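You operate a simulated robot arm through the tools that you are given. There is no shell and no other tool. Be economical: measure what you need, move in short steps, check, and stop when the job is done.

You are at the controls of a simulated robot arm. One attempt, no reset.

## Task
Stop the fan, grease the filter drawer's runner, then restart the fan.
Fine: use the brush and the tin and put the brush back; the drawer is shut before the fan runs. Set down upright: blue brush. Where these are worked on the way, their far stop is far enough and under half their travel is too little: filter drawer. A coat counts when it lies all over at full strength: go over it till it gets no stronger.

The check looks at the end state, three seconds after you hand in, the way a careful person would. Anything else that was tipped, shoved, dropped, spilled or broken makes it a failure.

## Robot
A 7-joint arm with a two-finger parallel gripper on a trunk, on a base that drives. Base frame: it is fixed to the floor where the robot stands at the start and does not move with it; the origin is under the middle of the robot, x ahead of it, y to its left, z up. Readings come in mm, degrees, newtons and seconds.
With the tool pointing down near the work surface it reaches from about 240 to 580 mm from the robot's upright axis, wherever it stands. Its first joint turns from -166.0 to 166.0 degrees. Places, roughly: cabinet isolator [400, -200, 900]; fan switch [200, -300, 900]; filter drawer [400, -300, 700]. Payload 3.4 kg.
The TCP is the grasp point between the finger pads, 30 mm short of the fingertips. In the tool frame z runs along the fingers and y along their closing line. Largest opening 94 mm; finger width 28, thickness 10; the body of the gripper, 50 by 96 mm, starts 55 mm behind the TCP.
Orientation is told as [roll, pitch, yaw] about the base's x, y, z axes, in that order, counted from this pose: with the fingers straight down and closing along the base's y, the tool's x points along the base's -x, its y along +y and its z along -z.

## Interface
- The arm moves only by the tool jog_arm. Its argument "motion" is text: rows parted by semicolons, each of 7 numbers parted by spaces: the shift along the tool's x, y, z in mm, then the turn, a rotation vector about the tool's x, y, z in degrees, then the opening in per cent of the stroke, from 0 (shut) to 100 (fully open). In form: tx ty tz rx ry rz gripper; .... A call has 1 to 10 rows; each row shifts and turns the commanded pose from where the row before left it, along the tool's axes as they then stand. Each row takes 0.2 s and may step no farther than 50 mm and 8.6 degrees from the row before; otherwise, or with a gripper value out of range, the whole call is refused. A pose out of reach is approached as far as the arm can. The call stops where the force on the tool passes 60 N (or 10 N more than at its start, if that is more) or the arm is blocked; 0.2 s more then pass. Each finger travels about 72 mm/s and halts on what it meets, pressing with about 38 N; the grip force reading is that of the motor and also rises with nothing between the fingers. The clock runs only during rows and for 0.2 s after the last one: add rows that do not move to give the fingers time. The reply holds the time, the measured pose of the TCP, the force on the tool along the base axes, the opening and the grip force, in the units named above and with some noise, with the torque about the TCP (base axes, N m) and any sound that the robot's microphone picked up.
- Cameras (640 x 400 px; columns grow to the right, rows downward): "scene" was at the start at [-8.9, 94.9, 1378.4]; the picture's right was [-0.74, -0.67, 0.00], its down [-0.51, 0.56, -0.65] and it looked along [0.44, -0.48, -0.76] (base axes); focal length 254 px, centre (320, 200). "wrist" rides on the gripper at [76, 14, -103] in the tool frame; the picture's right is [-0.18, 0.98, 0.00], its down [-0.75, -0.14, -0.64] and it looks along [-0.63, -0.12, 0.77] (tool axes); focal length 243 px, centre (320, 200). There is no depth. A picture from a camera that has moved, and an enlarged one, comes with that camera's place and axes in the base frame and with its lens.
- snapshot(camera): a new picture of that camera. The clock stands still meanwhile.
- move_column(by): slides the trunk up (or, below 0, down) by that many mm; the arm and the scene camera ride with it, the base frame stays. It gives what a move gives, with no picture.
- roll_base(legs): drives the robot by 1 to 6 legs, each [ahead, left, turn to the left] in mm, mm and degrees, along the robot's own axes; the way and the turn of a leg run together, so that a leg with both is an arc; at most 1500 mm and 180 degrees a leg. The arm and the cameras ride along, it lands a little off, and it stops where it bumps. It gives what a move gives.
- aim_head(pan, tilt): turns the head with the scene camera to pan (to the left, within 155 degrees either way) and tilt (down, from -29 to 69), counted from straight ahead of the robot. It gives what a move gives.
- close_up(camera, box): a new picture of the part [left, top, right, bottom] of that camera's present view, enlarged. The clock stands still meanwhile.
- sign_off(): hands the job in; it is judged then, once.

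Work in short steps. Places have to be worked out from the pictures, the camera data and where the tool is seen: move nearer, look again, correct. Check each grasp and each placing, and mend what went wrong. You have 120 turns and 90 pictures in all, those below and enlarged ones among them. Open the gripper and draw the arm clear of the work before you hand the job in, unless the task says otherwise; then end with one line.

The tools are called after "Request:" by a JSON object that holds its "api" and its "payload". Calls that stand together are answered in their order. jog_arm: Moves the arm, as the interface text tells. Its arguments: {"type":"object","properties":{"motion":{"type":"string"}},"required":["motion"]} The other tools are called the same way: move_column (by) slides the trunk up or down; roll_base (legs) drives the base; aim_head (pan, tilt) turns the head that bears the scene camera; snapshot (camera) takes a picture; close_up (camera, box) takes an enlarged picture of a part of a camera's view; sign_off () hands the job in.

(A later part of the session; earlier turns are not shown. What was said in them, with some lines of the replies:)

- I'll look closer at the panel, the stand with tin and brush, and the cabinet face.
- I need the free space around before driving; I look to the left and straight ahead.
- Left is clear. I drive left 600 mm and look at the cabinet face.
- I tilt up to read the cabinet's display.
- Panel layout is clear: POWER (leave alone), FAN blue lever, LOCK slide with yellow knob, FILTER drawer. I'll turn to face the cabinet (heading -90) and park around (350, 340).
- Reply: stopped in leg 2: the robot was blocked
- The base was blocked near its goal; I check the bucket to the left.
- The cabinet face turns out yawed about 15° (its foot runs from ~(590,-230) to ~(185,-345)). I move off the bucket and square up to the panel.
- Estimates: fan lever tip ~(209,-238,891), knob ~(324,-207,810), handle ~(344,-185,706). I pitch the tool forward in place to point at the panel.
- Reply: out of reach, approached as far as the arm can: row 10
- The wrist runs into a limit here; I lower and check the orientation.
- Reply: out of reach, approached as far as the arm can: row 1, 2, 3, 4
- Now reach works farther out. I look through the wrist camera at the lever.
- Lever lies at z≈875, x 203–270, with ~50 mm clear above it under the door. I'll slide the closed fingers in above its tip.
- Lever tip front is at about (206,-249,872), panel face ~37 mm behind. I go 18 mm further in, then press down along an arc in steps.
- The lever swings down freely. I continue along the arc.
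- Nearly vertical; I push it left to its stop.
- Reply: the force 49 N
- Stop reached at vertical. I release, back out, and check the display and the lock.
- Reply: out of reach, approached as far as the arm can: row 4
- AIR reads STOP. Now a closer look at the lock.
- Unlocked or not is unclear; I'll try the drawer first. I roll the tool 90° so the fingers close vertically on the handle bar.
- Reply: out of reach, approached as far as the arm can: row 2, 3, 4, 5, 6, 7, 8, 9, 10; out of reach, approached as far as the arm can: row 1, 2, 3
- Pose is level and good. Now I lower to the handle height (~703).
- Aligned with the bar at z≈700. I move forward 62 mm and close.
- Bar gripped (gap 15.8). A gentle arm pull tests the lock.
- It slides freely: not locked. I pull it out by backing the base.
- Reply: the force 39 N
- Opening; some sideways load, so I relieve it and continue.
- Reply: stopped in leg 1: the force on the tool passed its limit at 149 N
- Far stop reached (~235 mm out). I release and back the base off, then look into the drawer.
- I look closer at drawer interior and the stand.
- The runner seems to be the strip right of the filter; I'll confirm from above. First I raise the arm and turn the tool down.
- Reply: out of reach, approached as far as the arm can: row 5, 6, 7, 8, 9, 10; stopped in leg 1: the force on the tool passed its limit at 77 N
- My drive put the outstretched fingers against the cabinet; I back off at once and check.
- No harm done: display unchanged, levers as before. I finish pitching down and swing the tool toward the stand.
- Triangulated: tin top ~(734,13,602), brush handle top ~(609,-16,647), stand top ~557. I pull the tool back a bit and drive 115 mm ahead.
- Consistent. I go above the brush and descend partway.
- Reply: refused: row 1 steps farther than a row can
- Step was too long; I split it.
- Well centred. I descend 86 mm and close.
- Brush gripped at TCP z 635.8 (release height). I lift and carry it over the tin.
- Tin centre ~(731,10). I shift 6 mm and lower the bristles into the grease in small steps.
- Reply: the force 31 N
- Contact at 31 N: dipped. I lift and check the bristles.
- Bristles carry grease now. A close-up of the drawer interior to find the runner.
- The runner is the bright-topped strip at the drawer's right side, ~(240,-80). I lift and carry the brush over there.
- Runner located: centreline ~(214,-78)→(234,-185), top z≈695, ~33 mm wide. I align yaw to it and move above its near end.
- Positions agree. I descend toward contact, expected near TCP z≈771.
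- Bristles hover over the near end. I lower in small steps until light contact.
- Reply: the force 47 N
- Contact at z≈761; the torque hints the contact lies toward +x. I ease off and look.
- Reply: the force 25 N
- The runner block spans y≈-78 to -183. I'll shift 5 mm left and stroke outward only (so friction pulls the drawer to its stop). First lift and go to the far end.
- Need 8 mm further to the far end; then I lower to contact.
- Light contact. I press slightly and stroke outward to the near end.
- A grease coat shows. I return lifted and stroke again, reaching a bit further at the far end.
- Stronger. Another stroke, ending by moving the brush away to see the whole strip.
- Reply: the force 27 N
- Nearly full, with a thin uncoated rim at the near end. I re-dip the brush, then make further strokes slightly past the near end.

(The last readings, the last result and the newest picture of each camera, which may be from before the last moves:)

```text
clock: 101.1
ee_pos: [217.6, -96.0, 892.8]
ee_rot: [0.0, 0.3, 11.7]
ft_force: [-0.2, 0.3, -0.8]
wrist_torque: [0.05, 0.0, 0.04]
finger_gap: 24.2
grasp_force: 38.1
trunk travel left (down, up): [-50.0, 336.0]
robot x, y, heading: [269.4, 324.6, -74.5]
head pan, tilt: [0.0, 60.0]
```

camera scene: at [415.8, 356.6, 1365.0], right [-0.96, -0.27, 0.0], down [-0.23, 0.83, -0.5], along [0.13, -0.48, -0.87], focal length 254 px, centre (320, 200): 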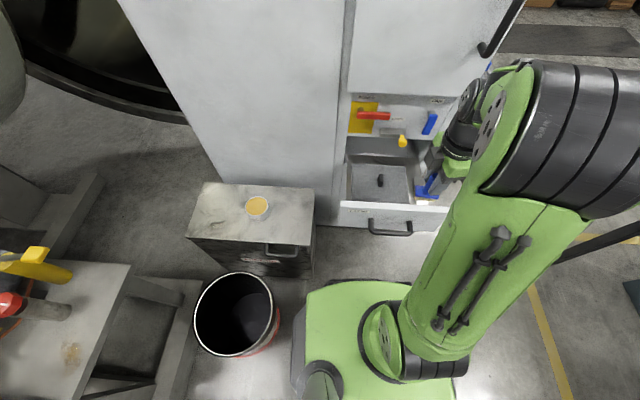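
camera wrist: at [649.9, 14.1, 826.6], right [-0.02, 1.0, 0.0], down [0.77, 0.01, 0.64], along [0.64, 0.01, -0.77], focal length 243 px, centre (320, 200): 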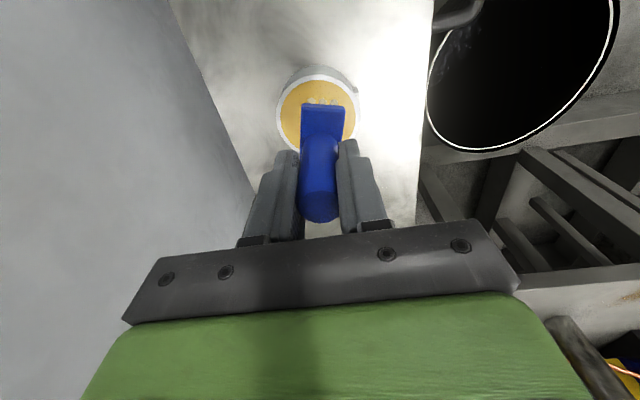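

Now down to 775, to the far end, contact, and stroke.

Request:
{"api": "jog_arm", "payload": {"motion": "0 0 40 0 0 0 0; 0 0 40 0 0 0 0; 0 0 37 0 0 0 0; 0 -29 0 0 0 0 0; 0 -29 0 0 0 0 0; -1 -29 0 0 0 0 0; 0 0 9 0 0 0 0; 0 0 4 0 0 0 0; 0 0 1 0 0 0 0; 0 0 0 0 0 0 0"}}

```text
clock: 103.3
ee_pos: [236.9, -179.7, 763.1]
ee_rot: [0.0, 0.3, 11.6]
ft_force: [0.4, 0.3, -0.5]
wrist_torque: [0.0, 0.0, 0.01]
finger_gap: 23.9
grasp_force: 38.5
trunk travel left (down, up): [-50.0, 336.0]
robot x, y, heading: [268.9, 318.8, -74.1]
head pan, tilt: [0.0, 60.0]
```

Request:
{"api": "jog_arm", "payload": {"motion": "0 0 3 0 0 0 0; 0 12 0 0 0 0 0; 0 12 0 0 0 0 0; 0 12 0 0 0 0 0; 0 12 0 0 0 0 0; 0 12 0 0 0 0 0; 0 12 0 0 0 0 0; 0 12 0 0 0 0 0; 0 12 0 0 0 0 0; 0 10 0 0 0 0 0"}}

Request:
{"api": "close_up", "payload": {"camera": "wrist", "box": [120, 30, 400, 205]}}

```text
clock: 105.5
ee_pos: [214.9, -77.3, 761.3]
ee_rot: [0.0, 0.4, 11.7]
ft_force: [1.3, -9.8, 26.0]
wrist_torque: [-0.78, -0.26, -0.03]
finger_gap: 24.2
grasp_force: 37.8
trunk travel left (down, up): [-50.0, 336.0]
robot x, y, heading: [269.1, 320.7, -74.5]
head pan, tilt: [0.0, 60.0]
```

```text
2.29 times, centred on (260, 118) of wrist
camera zoom: at [138.9, -77.7, 864.8], right [-0.02, 1.0, 0.0], down [0.77, 0.02, 0.64], along [0.64, 0.01, -0.77], focal length 555 px, centre (457, 389)
```

zoom: 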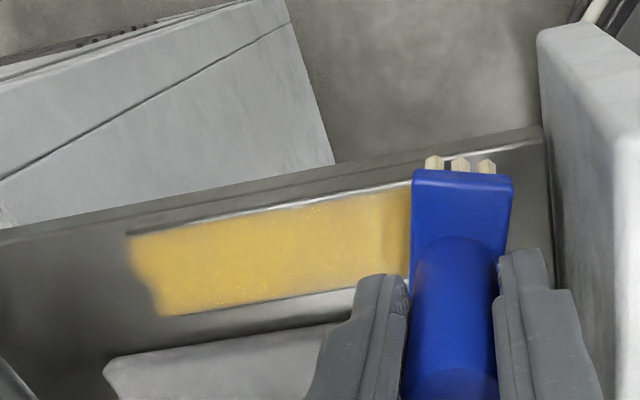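

Even and stronger. Two more passes, slightly extended at both ends.

Request:
{"api": "jog_arm", "payload": {"motion": "0 0 -8 0 0 0 0; 0 -35 0 0 0 0 0; 0 -35 0 0 0 0 0; -2 -36 0 0 0 0 0; 0 0 8 0 0 0 0; 0 8 0.5 0 0 0 0; 0 12 0 0 0 0 0; 0 12 0 0 0 0 0; 0 12 0 0 0 0 0; 0 12 0 0 0 0 0"}}

Request:
{"api": "jog_arm", "payload": {"motion": "0 12 0 0 0 0 0; 0 12 0 0 0 0 0; 0 12 0 0 0 0 0; 0 12 0 0 0 0 0; 4 0 -8 0 0 0 0; 0 -35 0 0 0 0 0; 0 -35 0 0 0 0 0; 0 -34 0 0 0 0 0; 0 0 8 0 0 0 0; 0 12 0.5 0 0 0 0"}}

Request:
{"api": "jog_arm", "payload": {"motion": "0 12 0 0 0 0 0; 0 12 0 0 0 0 0; 0 12 0 0 0 0 0; 0 12 0 0 0 0 0; 0 12 0 0 0 0 0; 0 12 0 0 0 0 0; 0 12 0 0 0 0 0; 0 10 0 0 0 0 0; 0 0 -40 0 0 0 0; 0 0 -40 0 0 0 0"}}

Request:
{"api": "jog_arm", "payload": {"motion": "0 0 -48 0 0 0 0; -45 0 0 0 0 0 0; -45 0 0 0 0 0 0; 0 0 0 0 0 0 0"}}

Request:
{"api": "close_up", "payload": {"camera": "wrist", "box": [120, 0, 360, 150]}}

```text
clock: 107.7
ee_pos: [226.9, -125.4, 761.9]
ee_rot: [-0.1, 0.4, 11.7]
ft_force: [0.2, -8.2, 22.9]
wrist_torque: [-0.36, 0.14, 0.02]
finger_gap: 23.8
grasp_force: 38.3
trunk travel left (down, up): [-50.0, 336.0]
robot x, y, heading: [268.5, 320.6, -74.5]
head pan, tilt: [0.0, 60.0]
```

```text
clock: 109.9
ee_pos: [231.6, -168.7, 761.8]
ee_rot: [-0.2, 0.3, 11.7]
ft_force: [1.0, -2.9, 11.1]
wrist_torque: [-0.12, -0.11, -0.02]
finger_gap: 23.9
grasp_force: 37.4
trunk travel left (down, up): [-50.0, 336.0]
robot x, y, heading: [267.4, 320.4, -74.4]
head pan, tilt: [0.0, 60.0]
```

```text
clock: 112.1
ee_pos: [213.3, -75.3, 836.0]
ee_rot: [0.2, 0.2, 11.5]
ft_force: [0.2, 0.6, -0.4]
wrist_torque: [0.03, 0.01, 0.03]
finger_gap: 24.0
grasp_force: 38.0
trunk travel left (down, up): [-50.0, 336.0]
robot x, y, heading: [269.0, 322.8, -74.3]
head pan, tilt: [0.0, 60.0]
```

```text
clock: 113.1
ee_pos: [301.3, -57.3, 886.3]
ee_rot: [0.1, 0.3, 11.6]
ft_force: [0.1, 0.5, -0.5]
wrist_torque: [0.0, 0.01, -0.02]
finger_gap: 24.0
grasp_force: 38.1
trunk travel left (down, up): [-50.0, 336.0]
robot x, y, heading: [266.0, 323.0, -74.5]
head pan, tilt: [0.0, 60.0]
```

```text
2.67 times, centred on (240, 75) of wrist
camera zoom: at [225.9, -57.7, 989.0], right [-0.02, 1.0, 0.0], down [0.77, 0.01, 0.64], along [0.64, 0.01, -0.77], focal length 647 px, centre (533, 533)
```

zoom: 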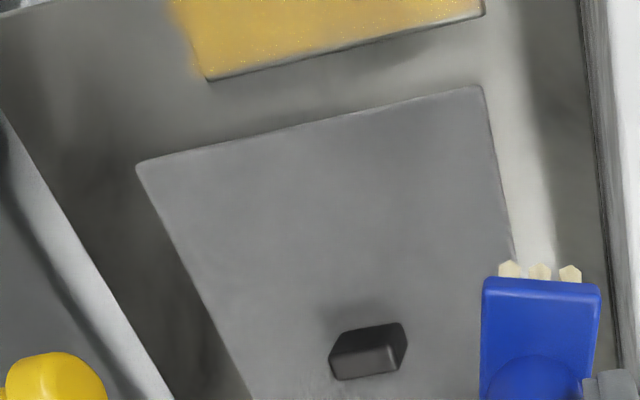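

Request:
{"api": "jog_arm", "payload": {"motion": "40 15 -40 0 0 0 0; 0 0 0 0 0 0 0"}}

Request:
{"api": "close_up", "payload": {"camera": "wrist", "box": [120, 0, 320, 125]}}

```text
refused: row 1 steps farther than a row can; nothing moved
```

```text
3.20 times, centred on (220, 62) of wrist
camera zoom: at [225.9, -57.7, 989.0], right [-0.02, 1.0, 0.0], down [0.77, 0.01, 0.64], along [0.64, 0.01, -0.77], focal length 776 px, centre (640, 640)
```

zoom: 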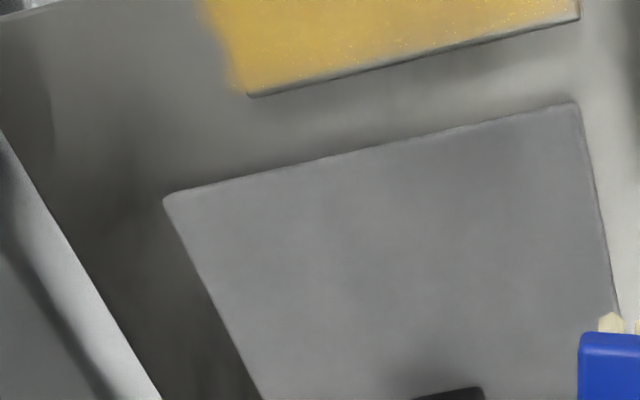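

Request:
{"api": "jog_arm", "payload": {"motion": "40 15 0 0 0 0 0; 20 0 -30 0 0 0 0; 0 0 0 0 0 0 0"}}

Request:
{"api": "close_up", "payload": {"camera": "wrist", "box": [140, 0, 340, 125]}}

```text
clock: 113.9
ee_pos: [236.8, -58.2, 920.2]
ee_rot: [0.0, 0.3, 11.7]
ft_force: [-0.2, 0.8, -0.2]
wrist_torque: [0.0, 0.02, -0.03]
finger_gap: 23.7
grasp_force: 37.8
trunk travel left (down, up): [-50.0, 336.0]
robot x, y, heading: [270.3, 323.0, -74.3]
head pan, tilt: [0.0, 60.0]
```

```text
3.20 times, centred on (240, 62) of wrist
camera zoom: at [160.0, -57.5, 1022.7], right [-0.02, 1.0, 0.0], down [0.77, 0.01, 0.64], along [0.64, 0.01, -0.77], focal length 776 px, centre (576, 640)
```

zoom: 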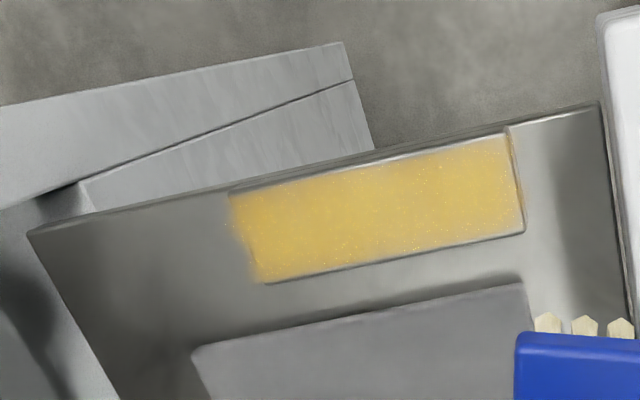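

Coverage is complete end to end. One more pass to be sure it is saturated.

Request:
{"api": "jog_arm", "payload": {"motion": "27 -32 0 0 0 0 0; 0 0 48 0 0 0 0; 0 0 48 0 0 0 0; 0 0 48 0 0 0 0; 0 -29 0 0 0 0 0; 0 -29 0 0 0 0 0; -1 -29 0 0 0 0 0; 0 0 9 0 0 0 0; 0 0 4 0 0 0 0; 0 0 2 0 0 0 0"}}

Request:
{"api": "jog_arm", "payload": {"motion": "0 0 2 0 0 0 0; 0 12 0 0 0 0 0; 0 12 0 0 0 0 0; 0 12 0 0 0 0 0; 0 12 0 0 0 0 0; 0 12 0 0 0 0 0; 0 12 0 0 0 0 0; 0 12 0 0 0 0 0; 0 12 0 0 0 0 0; 0 9 0 0 0 0 0"}}

Request:
{"api": "jog_arm", "payload": {"motion": "0 0 -40 0 0 0 0; 0 0 -40 0 0 0 0; 0 0 -40 0 0 0 0; 0 0 -36 0 0 0 0; -30 15 0 0 0 0 0; 0 0 0 0 0 0 0"}}

Request:
{"api": "close_up", "payload": {"camera": "wrist", "box": [140, 0, 340, 125]}}

```text
clock: 116.1
ee_pos: [236.6, -178.5, 761.3]
ee_rot: [-0.5, 0.3, 11.6]
ft_force: [-2.0, -1.3, 21.5]
wrist_torque: [0.09, 0.13, 0.01]
finger_gap: 23.9
grasp_force: 37.7
trunk travel left (down, up): [-50.0, 336.0]
robot x, y, heading: [267.5, 323.5, -74.3]
head pan, tilt: [0.0, 60.0]
```

```text
clock: 118.3
ee_pos: [216.3, -77.4, 760.6]
ee_rot: [-0.8, 0.7, 11.8]
ft_force: [3.1, -16.7, 46.8]
wrist_torque: [-1.27, -0.41, -0.04]
finger_gap: 24.1
grasp_force: 37.9
trunk travel left (down, up): [-50.0, 336.0]
robot x, y, heading: [264.0, 321.2, -74.4]
head pan, tilt: [0.0, 60.0]
```

```text
clock: 119.7
ee_pos: [245.7, -53.5, 912.3]
ee_rot: [0.0, 0.4, 11.6]
ft_force: [0.0, -0.1, -1.9]
wrist_torque: [-0.01, 0.02, 0.05]
finger_gap: 24.0
grasp_force: 38.1
trunk travel left (down, up): [-50.0, 336.0]
robot x, y, heading: [265.6, 319.6, -74.6]
head pan, tilt: [0.0, 60.0]
```

```text
3.20 times, centred on (240, 62) of wrist
camera zoom: at [169.6, -53.7, 1015.7], right [-0.02, 1.0, 0.0], down [0.77, 0.01, 0.64], along [0.64, 0.01, -0.77], focal length 776 px, centre (576, 640)
```

zoom: 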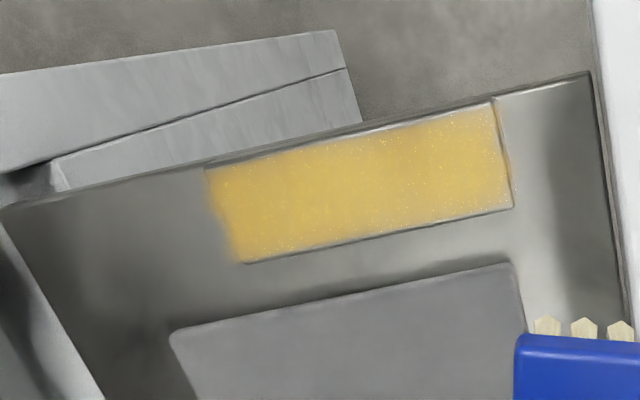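

No stronger than before: the coat is saturated. I carry the brush back to its place.

Request:
{"api": "jog_arm", "payload": {"motion": "-45.5 -4 0 0 0 0 0; -45.5 -4 0 0 0 0 0; -45.5 -4 0 0 0 0 0; -45.5 -4 0 0 0 0 0; -45.5 -4 0 0 0 0 0; -45.5 -4 0 0 0 0 0; -45.5 -4 0 0 0 0 0; -45.5 -4 0 0 0 0 0; 0 0 40 0 0 -8.4 0; 0 0 40 0 0 0 0"}}

Request:
{"api": "jog_arm", "payload": {"motion": "0 0 45 0 0 0 0; 0 0 45 0 0 0 0; 0 0 45 0 0 0 0; 0 0 35 0 0 0 0; 0 0 0 0 0 0 0"}}

Request:
{"api": "snapshot", "payload": {"camera": "wrist"}}

```text
clock: 121.9
ee_pos: [605.8, -11.6, 832.3]
ee_rot: [0.0, 0.3, 20.1]
ft_force: [-0.5, 0.2, -0.3]
wrist_torque: [0.01, 0.01, 0.0]
finger_gap: 24.2
grasp_force: 37.6
trunk travel left (down, up): [-50.0, 336.0]
robot x, y, heading: [268.8, 322.8, -74.3]
head pan, tilt: [0.0, 60.0]
```

```text
clock: 123.1
ee_pos: [604.5, -15.0, 660.4]
ee_rot: [0.0, 0.3, 20.1]
ft_force: [-0.5, 0.7, -0.7]
wrist_torque: [-0.01, 0.01, -0.01]
finger_gap: 24.0
grasp_force: 38.2
trunk travel left (down, up): [-50.0, 336.0]
robot x, y, heading: [270.9, 321.6, -74.4]
head pan, tilt: [0.0, 60.0]
```

```text
14 pictures are left
camera wrist: at [528.9, -25.7, 763.7], right [-0.16, 0.99, 0.0], down [0.76, 0.13, 0.64], along [0.63, 0.1, -0.77], focal length 243 px, centre (320, 200)
```

wrist: 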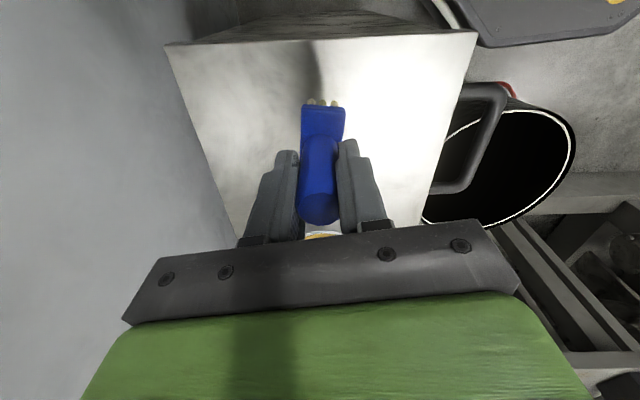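

Request:
{"api": "jog_arm", "payload": {"motion": "-4 0 15 0 0 0 0; 0 0 6 0 0 0 0; 0 0 2 0 0 0 0; 0 0 0 0 0 0 0"}}

Request:
{"api": "jog_arm", "payload": {"motion": "0 0 2 0 0 0 0; 0 0 0 0 0 0 0"}}

```text
clock: 124.1
ee_pos: [608.8, -12.6, 636.4]
ee_rot: [0.1, 0.3, 20.1]
ft_force: [0.4, 0.5, -1.7]
wrist_torque: [-0.02, 0.0, 0.01]
finger_gap: 24.0
grasp_force: 38.4
trunk travel left (down, up): [-50.0, 336.0]
robot x, y, heading: [271.4, 319.9, -74.3]
head pan, tilt: [0.0, 60.0]
```

```text
clock: 124.7
ee_pos: [610.5, -12.8, 635.3]
ee_rot: [0.1, 0.2, 20.1]
ft_force: [-0.2, 0.2, -0.8]
wrist_torque: [0.0, 0.0, -0.01]
finger_gap: 23.8
grasp_force: 37.9
trunk travel left (down, up): [-50.0, 336.0]
robot x, y, heading: [266.2, 321.1, -74.2]
head pan, tilt: [0.0, 60.0]
```

Request:
{"api": "jog_arm", "payload": {"motion": "0 0 1.5 0 0 0 0; 0 0 0 0 0 0 0"}}

Request:
{"api": "jog_arm", "payload": {"motion": "0 0 1.5 0 0 0 0; 0 0 0 0 0 0 0"}}

```text
clock: 125.3
ee_pos: [609.2, -12.2, 633.9]
ee_rot: [0.1, 0.2, 20.1]
ft_force: [0.2, 1.6, -0.1]
wrist_torque: [-0.02, 0.01, 0.0]
finger_gap: 23.8
grasp_force: 38.2
trunk travel left (down, up): [-50.0, 336.0]
robot x, y, heading: [274.0, 322.0, -74.6]
head pan, tilt: [0.0, 60.0]
```

```text
clock: 125.9
ee_pos: [609.0, -10.6, 632.8]
ee_rot: [0.1, 0.3, 20.1]
ft_force: [0.8, 0.6, -1.2]
wrist_torque: [-0.01, -0.01, 0.03]
finger_gap: 23.8
grasp_force: 38.3
trunk travel left (down, up): [-50.0, 336.0]
robot x, y, heading: [270.3, 321.5, -74.4]
head pan, tilt: [0.0, 60.0]
```

No contact yet (the brush crept up a little in the grip); continue down.

Request:
{"api": "jog_arm", "payload": {"motion": "0 0 2 0 0 0 0; 0 0 0 0 0 0 0"}}

Request:
{"api": "jog_arm", "payload": {"motion": "0 0 2 0 0 0 0; 0 0 0 0 0 0 0"}}

Request:
{"api": "jog_arm", "payload": {"motion": "0 0 2 0 0 0 0; 0 0 0 0 0 0 0"}}

```text
clock: 126.5
ee_pos: [608.9, -11.0, 631.8]
ee_rot: [-0.1, 0.2, 20.2]
ft_force: [-2.5, 3.1, 15.2]
wrist_torque: [0.16, 0.13, 0.02]
finger_gap: 24.0
grasp_force: 38.1
trunk travel left (down, up): [-50.0, 336.0]
robot x, y, heading: [268.3, 320.6, -74.5]
head pan, tilt: [0.0, 60.0]
```

```text
clock: 127.1
ee_pos: [608.7, -11.7, 632.2]
ee_rot: [-0.4, 0.1, 20.1]
ft_force: [-1.6, 2.8, 38.9]
wrist_torque: [0.22, 0.26, 0.01]
finger_gap: 24.1
grasp_force: 38.2
trunk travel left (down, up): [-50.0, 336.0]
robot x, y, heading: [268.4, 317.9, -74.6]
head pan, tilt: [0.0, 60.0]
```

```text
clock: 127.7
ee_pos: [610.0, -11.6, 631.4]
ee_rot: [-0.5, 0.0, 20.0]
ft_force: [-4.5, 3.6, 56.4]
wrist_torque: [0.36, 0.22, -0.03]
finger_gap: 24.2
grasp_force: 37.9
trunk travel left (down, up): [-50.0, 336.0]
robot x, y, heading: [267.8, 320.1, -74.5]
head pan, tilt: [0.0, 60.0]
```

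Firm contact now; I ease up 4 mm of command and open slowly, then rise.

Request:
{"api": "jog_arm", "payload": {"motion": "0 0 -4.5 0 0 0 0; 0 0 0 0 0 0 0; 0 0 0 0 0 0 28; 0 0 0 0 0 0 32; 0 0 0 0 0 0 50; 0 0 0 0 0 0 60; 0 0 0 0 0 0 60"}}

Request:
{"api": "jog_arm", "payload": {"motion": "0 0 -20 0 0 0 60; 0 0 -40 0 0 0 60; 0 0 -45 0 0 0 60; 0 0 -45 0 0 0 60; 0 0 0 0 0 0 60"}}

Request:
{"api": "snapshot", "payload": {"camera": "wrist"}}

```text
clock: 129.3
ee_pos: [609.7, -11.4, 629.6]
ee_rot: [0.1, 0.2, 20.1]
ft_force: [-0.2, 0.2, -0.5]
wrist_torque: [-0.04, -0.01, -0.01]
finger_gap: 56.3
grasp_force: 0.0
trunk travel left (down, up): [-50.0, 336.0]
robot x, y, heading: [275.0, 322.1, -74.0]
head pan, tilt: [0.0, 60.0]
```

```text
clock: 130.5
ee_pos: [609.5, -9.4, 780.4]
ee_rot: [0.1, 0.3, 20.1]
ft_force: [0.5, 0.9, -1.0]
wrist_torque: [-0.02, 0.0, 0.01]
finger_gap: 56.5
grasp_force: 0.0
trunk travel left (down, up): [-50.0, 336.0]
robot x, y, heading: [268.0, 323.7, -74.3]
head pan, tilt: [0.0, 60.0]
```

```text
13 pictures are left
camera wrist: at [534.1, -20.9, 884.6], right [-0.16, 0.99, 0.0], down [0.76, 0.13, 0.64], along [0.63, 0.1, -0.77], focal length 243 px, centre (320, 200)
```

wrist: 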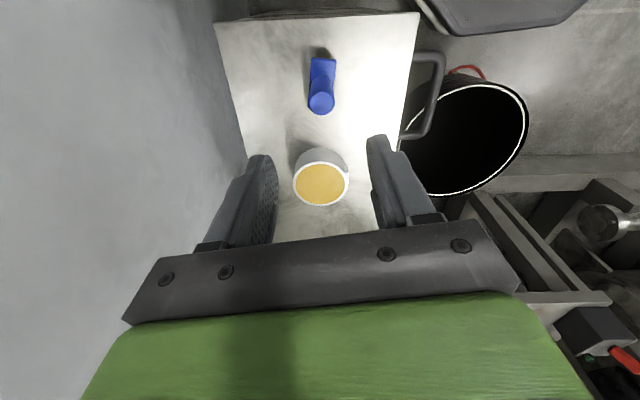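

Brush stands upright at its place. I lift, back the base away, and bring the arm to the front for closing the drawer.

Request:
{"api": "jog_arm", "payload": {"motion": "0 0 -45 0 0 0 60; 0 0 -45 0 0 0 30; 0 0 0 0 0 0 0; 0 0 0 0 0 0 0"}}

Request:
{"api": "roll_base", "payload": {"legs": [[-330, -60, 0]]}}

Request:
{"api": "jog_arm", "payload": {"motion": "47 -15 0 0 0 0 0; 47 -15 0 0 0 0 0; 47 -15 0 0 0 0 0; 47 -15 0 0 0 0 0; 0 -20 40 0 0 0 0; 0 -10 40 0 0 0 0; 0 0 0 0 0 0 0"}}

```text
clock: 131.5
ee_pos: [610.1, -8.9, 871.0]
ee_rot: [0.1, 0.3, 20.1]
ft_force: [-0.1, 0.4, -0.5]
wrist_torque: [0.0, 0.01, 0.02]
finger_gap: 0.1
grasp_force: 32.9
trunk travel left (down, up): [-50.0, 336.0]
robot x, y, heading: [269.4, 325.7, -74.5]
head pan, tilt: [0.0, 60.0]
```

```text
clock: 133.7
ee_pos: [462.7, 294.6, 870.1]
ee_rot: [-0.1, 0.3, 20.1]
ft_force: [0.2, -0.1, -0.1]
wrist_torque: [-0.04, -0.01, 0.01]
finger_gap: 0.0
grasp_force: 33.5
trunk travel left (down, up): [-50.0, 336.0]
robot x, y, heading: [122.3, 627.3, -74.4]
head pan, tilt: [0.0, 60.0]
```

```text
clock: 135.3
ee_pos: [313.5, 148.3, 792.9]
ee_rot: [-0.1, 0.3, 20.1]
ft_force: [-0.1, -0.3, 0.0]
wrist_torque: [0.0, 0.0, 0.03]
finger_gap: 0.1
grasp_force: 33.8
trunk travel left (down, up): [-50.0, 336.0]
robot x, y, heading: [124.3, 623.5, -74.3]
head pan, tilt: [0.0, 60.0]
```

Request:
{"api": "jog_arm", "payload": {"motion": "0 0 0 8.5 0 0 0; 0 0 0 8.5 0 0 0; 0 0 0 8.5 0 0 0; 0 0 0 8.5 0 0 0; 0 0 0 8.5 0 0 0; 0 0 0 8.5 0 0 0; 0 0 0 8.5 0 0 0; 0 0 0 8.5 0 0 0; 0 0 0 8.5 0 0 0; 0 0 0 8.5 0 0 0"}}

Request:
{"api": "jog_arm", "payload": {"motion": "0 20 0 5 0 0 0; 0 30 0 0 0 0 0; 0 30 0 0 0 0 0; 0 13 0 0 0 0 0; 0 0 0 0 0 0 0"}}

Request:
{"api": "snapshot", "payload": {"camera": "wrist"}}

```text
clock: 137.5
ee_pos: [298.3, 141.5, 782.7]
ee_rot: [-72.2, 0.6, 17.3]
ft_force: [1.2, -0.5, -0.3]
wrist_torque: [0.0, -0.03, -0.02]
finger_gap: 0.1
grasp_force: 33.3
out of reach, approached as far as the arm can: row 9, 10
trunk travel left (down, up): [-50.0, 336.0]
robot x, y, heading: [120.9, 627.0, -74.2]
head pan, tilt: [0.0, 60.0]
```

```text
clock: 138.7
ee_pos: [266.3, 149.2, 721.3]
ee_rot: [-71.3, 0.8, 12.8]
ft_force: [0.4, 0.4, -0.5]
wrist_torque: [-0.02, 0.01, 0.01]
finger_gap: 0.3
grasp_force: 32.7
out of reach, approached as far as the arm can: row 1, 2
trunk travel left (down, up): [-50.0, 336.0]
robot x, y, heading: [122.8, 623.6, -74.5]
head pan, tilt: [0.0, 60.0]
```

```text
12 pictures are left
camera wrist: at [170.8, 233.2, 741.9], right [0.1, 0.35, -0.93], down [0.62, 0.72, 0.33], along [0.78, -0.61, -0.14], focal length 243 px, centre (320, 200)
```

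wrist: 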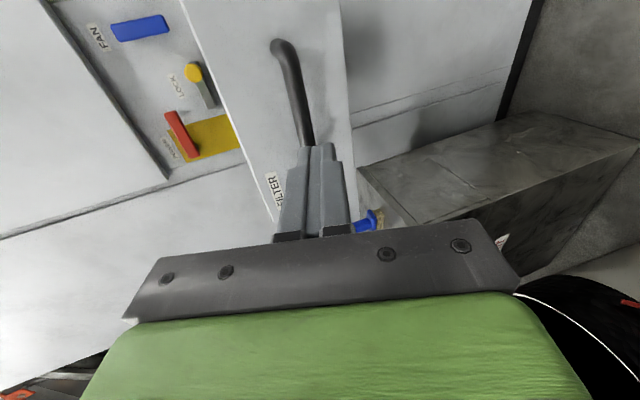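

The tilt is 19° short; I extend a little and finish it, moving left again.

Request:
{"api": "jog_arm", "payload": {"motion": "-18 5 15 0 0 0 0; -17 5 15 6 0 0 0; 0 0 0 6 0 0 0; 0 0 0 6 0 0 0; 0 0 0 0 0 0 0"}}

```text
clock: 139.9
ee_pos: [305.2, 134.3, 699.8]
ee_rot: [-89.4, 0.8, 12.7]
ft_force: [0.9, 0.0, -0.8]
wrist_torque: [-0.01, 0.01, 0.01]
finger_gap: 0.2
grasp_force: 32.6
trunk travel left (down, up): [-50.0, 336.0]
robot x, y, heading: [128.3, 626.6, -74.4]
head pan, tilt: [0.0, 60.0]
```

Level at handle height. I re-grip the bar so I can push it straight along its travel.

Request:
{"api": "jog_arm", "payload": {"motion": "22 0 0 0 0 0 30; 0 0 0 0 0 0 60; 0 0 0 0 0 0 60; 0 0 25 0 0 0 60; 0 0 25 0 0 0 60; 0 0 20 0 0 0 60; 0 0 0 0 0 0 0; 0 0 0 0 0 0 0; 0 0 0 0 0 0 0; 0 0 0 0 0 0 0"}}

Request:
{"api": "snapshot", "payload": {"camera": "wrist"}}

```text
clock: 142.1
ee_pos: [298.5, 58.4, 699.8]
ee_rot: [-89.3, 0.8, 12.7]
ft_force: [0.6, -3.4, 5.9]
wrist_torque: [0.14, -1.31, -0.02]
finger_gap: 16.0
grasp_force: 45.5
trunk travel left (down, up): [-50.0, 336.0]
robot x, y, heading: [119.6, 626.2, -74.4]
head pan, tilt: [0.0, 60.0]
```

```text
11 pictures are left
camera wrist: at [201.3, 143.8, 688.5], right [0.17, 0.05, -0.98], down [0.6, 0.79, 0.14], along [0.79, -0.61, 0.1], focal length 243 px, centre (320, 200)
```

wrist: 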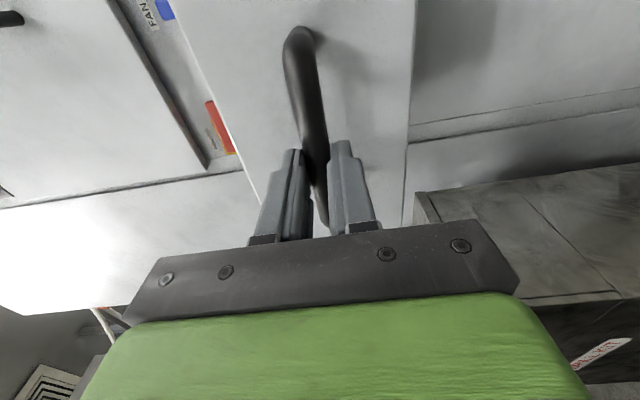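

Gripped. I push the drawer in with the base.

Request:
{"api": "roll_base", "payload": {"legs": [[110, -8, 0]]}}

```text
clock: 143.3
ee_pos: [319.4, -48.1, 700.7]
ee_rot: [-89.3, 0.8, 12.7]
ft_force: [2.2, -1.5, 7.7]
wrist_torque: [0.07, -1.21, -0.03]
finger_gap: 15.5
grasp_force: 45.1
trunk travel left (down, up): [-50.0, 336.0]
robot x, y, heading: [146.2, 520.2, -74.5]
head pan, tilt: [0.0, 60.0]
```

Request:
{"api": "roll_base", "payload": {"legs": [[105, -8, 0]]}}

```text
clock: 144.4
ee_pos: [340.0, -151.7, 700.0]
ee_rot: [-89.4, 0.7, 12.8]
ft_force: [5.3, 0.4, 3.3]
wrist_torque: [0.21, -1.25, 0.04]
finger_gap: 15.6
grasp_force: 45.1
trunk travel left (down, up): [-50.0, 336.0]
robot x, y, heading: [164.9, 417.5, -74.5]
head pan, tilt: [0.0, 60.0]
```

About 18 mm left; I finish with the arm to feel the stop.

Request:
{"api": "jog_arm", "payload": {"motion": "0 0 5 0 0 0 0; 0 0 5 0 0 0 0; 0 0 4 0 0 0 0; 0 0 3 0 0 0 0; 0 0 2 0 0 0 0; 0 0 2 0 0 0 0; 0 0 0 0 0 0 0"}}

```text
clock: 146.0
ee_pos: [344.4, -169.6, 699.5]
ee_rot: [-89.2, 0.7, 12.8]
ft_force: [-12.0, 45.9, -6.1]
wrist_torque: [0.46, -1.22, -0.09]
finger_gap: 15.7
grasp_force: 45.1
trunk travel left (down, up): [-50.0, 336.0]
robot x, y, heading: [166.1, 414.4, -74.7]
head pan, tilt: [0.0, 60.0]
```

Drawer at its closed stop. I release, back off 130 mm, and check.

Request:
{"api": "jog_arm", "payload": {"motion": "0 0 -1.5 0 0 0 0; 0 0 0 0 0 0 40; 0 0 0 0 0 0 60; 0 0 0 0 0 0 60"}}

Request:
{"api": "roll_base", "payload": {"legs": [[-90, 0, 0]]}}

Request:
{"api": "aim_head", "payload": {"pan": 10, "tilt": 45}}

Request:
{"api": "close_up", "payload": {"camera": "scene", "box": [300, 90, 460, 190]}}

```text
clock: 147.0
ee_pos: [346.1, -171.4, 700.3]
ee_rot: [-89.4, 0.8, 12.8]
ft_force: [-0.4, -0.3, 0.7]
wrist_torque: [0.04, 0.0, 0.01]
finger_gap: 56.4
grasp_force: 0.1
trunk travel left (down, up): [-50.0, 336.0]
robot x, y, heading: [164.8, 416.6, -74.5]
head pan, tilt: [0.0, 60.0]
```

```text
clock: 148.1
ee_pos: [322.0, -88.8, 699.9]
ee_rot: [-89.5, 0.9, 12.6]
ft_force: [-0.3, -0.3, 0.4]
wrist_torque: [0.0, -0.03, 0.01]
finger_gap: 56.3
grasp_force: 0.0
trunk travel left (down, up): [-50.0, 336.0]
robot x, y, heading: [141.8, 494.8, -74.8]
head pan, tilt: [0.0, 60.0]
```

```text
clock: 148.9
ee_pos: [322.2, -89.5, 699.0]
ee_rot: [-89.3, 0.8, 12.7]
ft_force: [0.9, 0.2, 0.6]
wrist_torque: [0.0, 0.03, 0.01]
finger_gap: 56.3
grasp_force: 0.0
trunk travel left (down, up): [-50.0, 336.0]
robot x, y, heading: [139.9, 494.9, -74.5]
head pan, tilt: [10.0, 45.0]
```

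```text
4.00 times, centred on (380, 140) of scene
camera zoom: at [305.0, 521.0, 1384.4], right [-0.9, -0.43, 0.0], down [-0.3, 0.64, -0.71], along [0.3, -0.64, -0.71], focal length 1017 px, centre (80, 440)
```

zoom: 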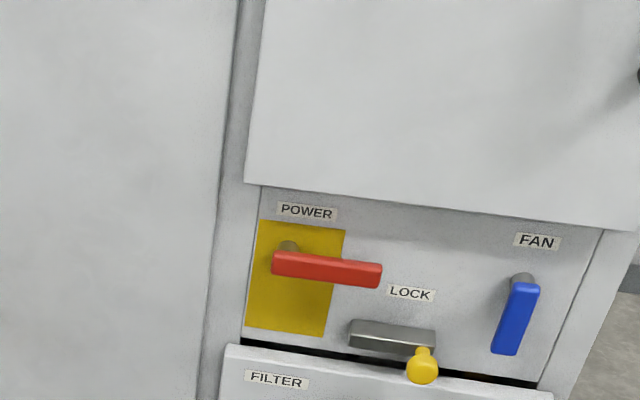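

Drawer is shut. Now I close the fingers, raise to z≈830 and line up just left of the fan lever.

Request:
{"api": "jog_arm", "payload": {"motion": "0 -33 0 0 0 0 0; 0 -33 0 0 0 0 0; 10 -33 0 0 0 0 0; 25 -31 0 0 0 0 0; 25 0 0 0 0 0 0; 0 0 0 0 0 0 0"}}

Request:
{"api": "roll_base", "payload": {"legs": [[50, 0, 0]]}}

Request:
{"api": "snapshot", "payload": {"camera": "wrist"}}

Request:
{"api": "close_up", "payload": {"camera": "scene", "box": [320, 110, 520, 235]}}

```text
clock: 150.3
ee_pos: [266.3, -103.1, 831.2]
ee_rot: [-89.3, 0.8, 12.8]
ft_force: [-1.3, 0.2, -0.4]
wrist_torque: [-0.03, -0.01, -0.01]
finger_gap: 0.1
grasp_force: 32.6
trunk travel left (down, up): [-50.0, 336.0]
robot x, y, heading: [142.7, 495.9, -74.6]
head pan, tilt: [10.0, 45.0]
```

```text
clock: 151.2
ee_pos: [280.8, -150.7, 830.9]
ee_rot: [-89.3, 0.8, 12.7]
ft_force: [-0.3, 0.3, 0.0]
wrist_torque: [0.01, 0.02, -0.01]
finger_gap: 0.1
grasp_force: 33.1
trunk travel left (down, up): [-50.0, 336.0]
robot x, y, heading: [156.6, 448.4, -74.5]
head pan, tilt: [10.0, 45.0]
```

```text
9 pictures are left
camera wrist: at [184.1, -66.5, 818.7], right [0.16, 0.05, -0.99], down [0.59, 0.79, 0.14], along [0.79, -0.61, 0.1], focal length 243 px, centre (320, 200)
```

wrist: 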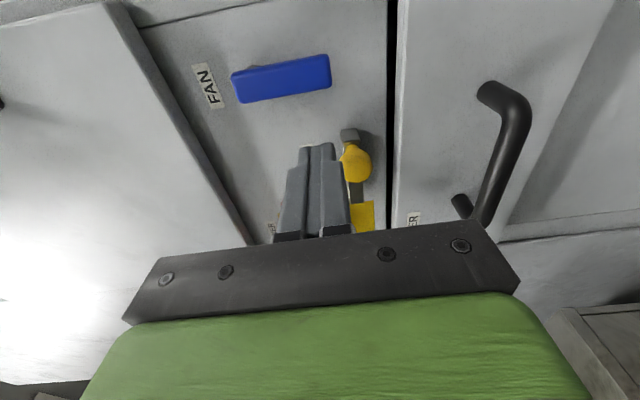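

```text
3.20 times, centred on (420, 172) of scene
camera zoom: at [318.4, 472.7, 1384.4], right [-0.9, -0.43, 0.0], down [-0.3, 0.64, -0.71], along [0.3, -0.64, -0.71], focal length 814 px, centre (0, 288)
```

zoom: 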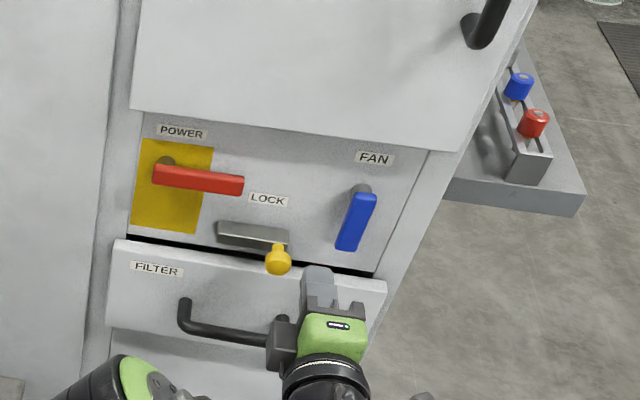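

Lever lower end at ~(265,-237,815), knob at ~(323,-207,806). I slide in between them.

Request:
{"api": "jog_arm", "payload": {"motion": "4 -4 0 0 0 0 0; 0 0 25 0 0 0 0; 0 0 20 0 0 0 0; 0 0 15 0 0 0 0; 0 0 8 0 0 0 0; 0 0 0 0 0 0 0"}}

Request:
{"api": "snapshot", "payload": {"camera": "wrist"}}

```text
clock: 152.6
ee_pos: [291.7, -217.7, 834.0]
ee_rot: [-89.2, 0.9, 12.7]
ft_force: [-0.1, -0.3, -0.2]
wrist_torque: [-0.03, -0.01, 0.0]
finger_gap: 0.0
grasp_force: 32.5
trunk travel left (down, up): [-50.0, 336.0]
robot x, y, heading: [153.8, 448.8, -74.6]
head pan, tilt: [10.0, 45.0]
```

```text
7 pictures are left
camera wrist: at [194.6, -133.6, 822.0], right [0.16, 0.05, -0.99], down [0.59, 0.79, 0.14], along [0.79, -0.61, 0.1], focal length 243 px, centre (320, 200)
```

wrist: 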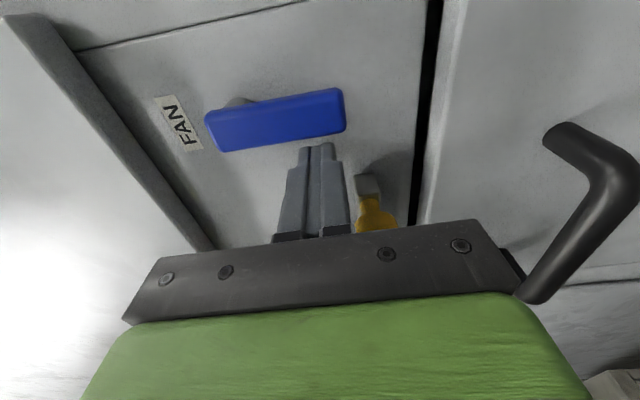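

Fingers are beside the lever. I push it right and up along the arc.

Request:
{"api": "jog_arm", "payload": {"motion": "13 1 0 0 0 0 0; 14 2 0 0 0 0 0; 12 -1.5 0 0 0 0 0; 13 -4.5 0 0 0 0 0; 11 -7.3 0 0 0 0 0; 8.5 -9.7 0 0 0 0 0; 0 0 0 0 0 0 0"}}

Request:
{"api": "snapshot", "payload": {"camera": "wrist"}}

```text
clock: 154.2
ee_pos: [221.8, -232.6, 854.1]
ee_rot: [-89.3, 0.9, 12.7]
ft_force: [-1.0, 0.3, -0.6]
wrist_torque: [0.03, 0.01, 0.0]
finger_gap: 0.0
grasp_force: 33.2
trunk travel left (down, up): [-50.0, 336.0]
robot x, y, heading: [149.7, 447.3, -74.4]
head pan, tilt: [10.0, 45.0]
```

```text
6 pictures are left
camera wrist: at [125.6, -148.0, 842.3], right [0.16, 0.05, -0.99], down [0.6, 0.79, 0.14], along [0.79, -0.61, 0.1], focal length 243 px, centre (320, 200)
```

wrist: 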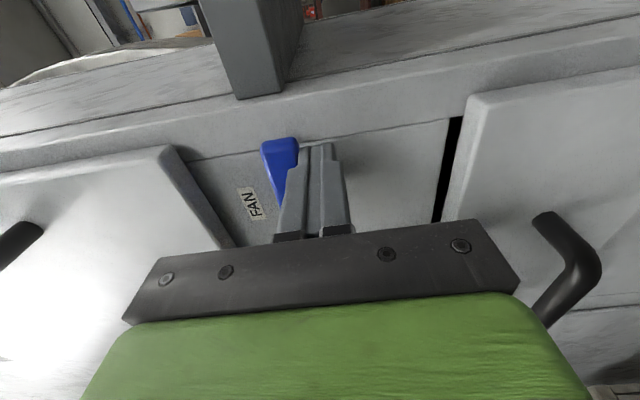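

Lever is nearly horizontal; I press up to its stop.

Request:
{"api": "jog_arm", "payload": {"motion": "0 -4 0 0 0 0 0; 0 -4 0 0 0 0 0; 0 -3 0 0 0 0 0; 0 -3 0 0 0 0 0; 0 -2 0 0 0 0 0; 0 0 0 0 0 0 0"}}

```text
clock: 155.3
ee_pos: [220.8, -233.4, 855.5]
ee_rot: [-87.8, 0.2, 12.4]
ft_force: [1.2, -4.6, -9.5]
wrist_torque: [0.14, 0.11, -0.08]
finger_gap: 0.0
grasp_force: 33.3
trunk travel left (down, up): [-50.0, 336.0]
robot x, y, heading: [157.1, 447.2, -74.5]
head pan, tilt: [10.0, 45.0]
stopped in row 5: the force on the tool passed its limit at 61 N (the readings are from after the stop); the commanded pose is now the measured one
```

Stop reached. I ease down, back straight out with the base, and read the display.

Request:
{"api": "jog_arm", "payload": {"motion": "0 6 0 0 0 0 0; 0 0 0 0 0 0 0"}}

Request:
{"api": "roll_base", "payload": {"legs": [[-250, 0, 0]]}}

Request:
{"api": "aim_head", "payload": {"pan": 8, "tilt": 30}}

Request:
{"api": "snapshot", "payload": {"camera": "scene"}}

```text
clock: 155.9
ee_pos: [221.3, -233.3, 852.4]
ee_rot: [-88.1, 0.2, 12.6]
ft_force: [-0.5, -0.7, 0.6]
wrist_torque: [-0.02, 0.02, 0.02]
finger_gap: 0.0
grasp_force: 32.7
trunk travel left (down, up): [-50.0, 336.0]
robot x, y, heading: [153.6, 449.6, -74.4]
head pan, tilt: [10.0, 45.0]
```

```text
clock: 157.7
ee_pos: [158.1, 10.5, 853.3]
ee_rot: [-88.2, 0.3, 12.8]
ft_force: [-0.7, -0.3, -0.6]
wrist_torque: [-0.01, -0.01, -0.03]
finger_gap: 0.1
grasp_force: 33.1
trunk travel left (down, up): [-50.0, 336.0]
robot x, y, heading: [86.0, 690.1, -74.1]
head pan, tilt: [10.0, 45.0]
```

```text
clock: 158.5
ee_pos: [157.9, 11.3, 853.3]
ee_rot: [-88.3, 0.3, 13.0]
ft_force: [-0.2, -0.5, 0.4]
wrist_torque: [-0.02, 0.01, -0.03]
finger_gap: 0.1
grasp_force: 33.2
trunk travel left (down, up): [-50.0, 336.0]
robot x, y, heading: [88.0, 690.7, -74.0]
head pan, tilt: [8.0, 30.0]
```

```text
5 pictures are left
camera scene: at [250.9, 708.2, 1407.0], right [-0.91, -0.4, 0.0], down [-0.2, 0.46, -0.87], along [0.35, -0.79, -0.5], focal length 254 px, centre (320, 200)
```

scene: 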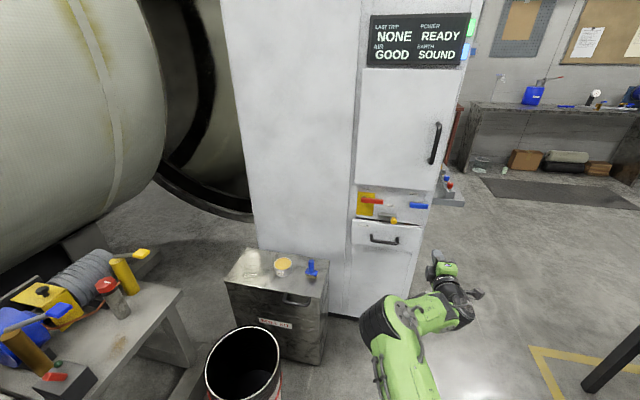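

AIR reads GOOD, LAST TRIP NONE. A final close look at panel/drawer and brush, while opening the gripper.

Request:
{"api": "jog_arm", "payload": {"motion": "0 0 0 0 0 0 60; 0 0 0 0 0 0 100; 0 0 0 0 0 0 100; 0 0 0 0 0 0 100; 0 0 0 0 0 0 100"}}

Request:
{"api": "close_up", "payload": {"camera": "scene", "box": [345, 180, 445, 250]}}

Request:
{"api": "close_up", "payload": {"camera": "scene", "box": [220, 240, 340, 320]}}

```text
clock: 159.7
ee_pos: [156.3, 11.0, 852.6]
ee_rot: [-88.3, 0.3, 13.0]
ft_force: [0.4, -0.3, -0.2]
wrist_torque: [-0.01, 0.0, 0.01]
finger_gap: 93.9
grasp_force: 0.1
trunk travel left (down, up): [-50.0, 336.0]
robot x, y, heading: [83.9, 691.0, -74.1]
head pan, tilt: [8.0, 30.0]
```

```text
5.71 times, centred on (395, 215) of scene
camera zoom: at [250.9, 708.2, 1407.1], right [-0.91, -0.4, 0.0], down [-0.2, 0.46, -0.87], along [0.35, -0.79, -0.5], focal length 1453 px, centre (-109, 114)
```

zoom: 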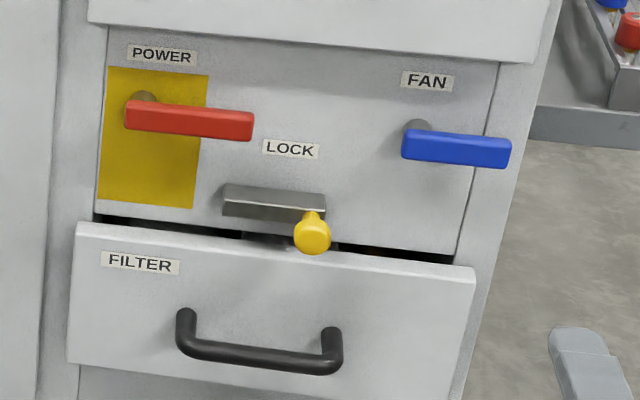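

```text
5.00 times, centred on (280, 280) of scene
camera zoom: at [250.9, 708.2, 1407.1], right [-0.91, -0.4, 0.0], down [-0.2, 0.46, -0.87], along [0.35, -0.79, -0.5], focal length 1272 px, centre (520, -200)
```

zoom: 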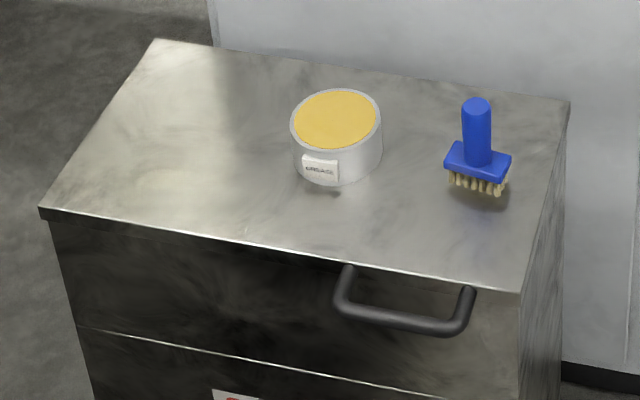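

The gap above the drawer shows some detail; I look closer to be sure the drawer is fully home.

Request:
{"api": "close_up", "payload": {"camera": "scene", "box": [355, 205, 435, 235]}}

```text
8.00 times, centred on (395, 220) of scene
camera zoom: at [250.9, 708.2, 1407.1], right [-0.91, -0.4, 0.0], down [-0.2, 0.46, -0.87], along [0.35, -0.79, -0.5], focal length 2034 px, centre (-280, 40)
```

zoom: 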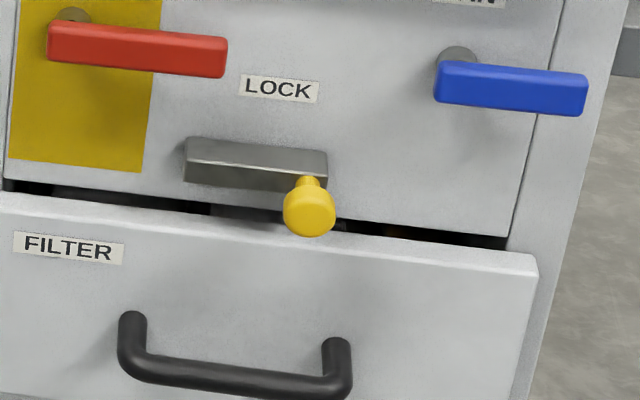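

The closing travel (~235 mm) matches the opening travel (~233 mm), so the drawer is fully shut. The display reads AIR GOOD and LAST TRIP NONE, the brush is upright, and the arm is clear with the gripper open, so I hand the job in.

Request:
{"api": "sign_off", "payload": {}}

```text
The job is handed in.
```

I stopped the fan, greased the filter drawer's runner end to end, shut the drawer, stood the brush back upright in its place and restarted the fan (display: AIR GOOD); on the way the base bumped the bucket and the fingers touched the cabinet door, and I saw no damage, though the bucket may have shifted slightly.
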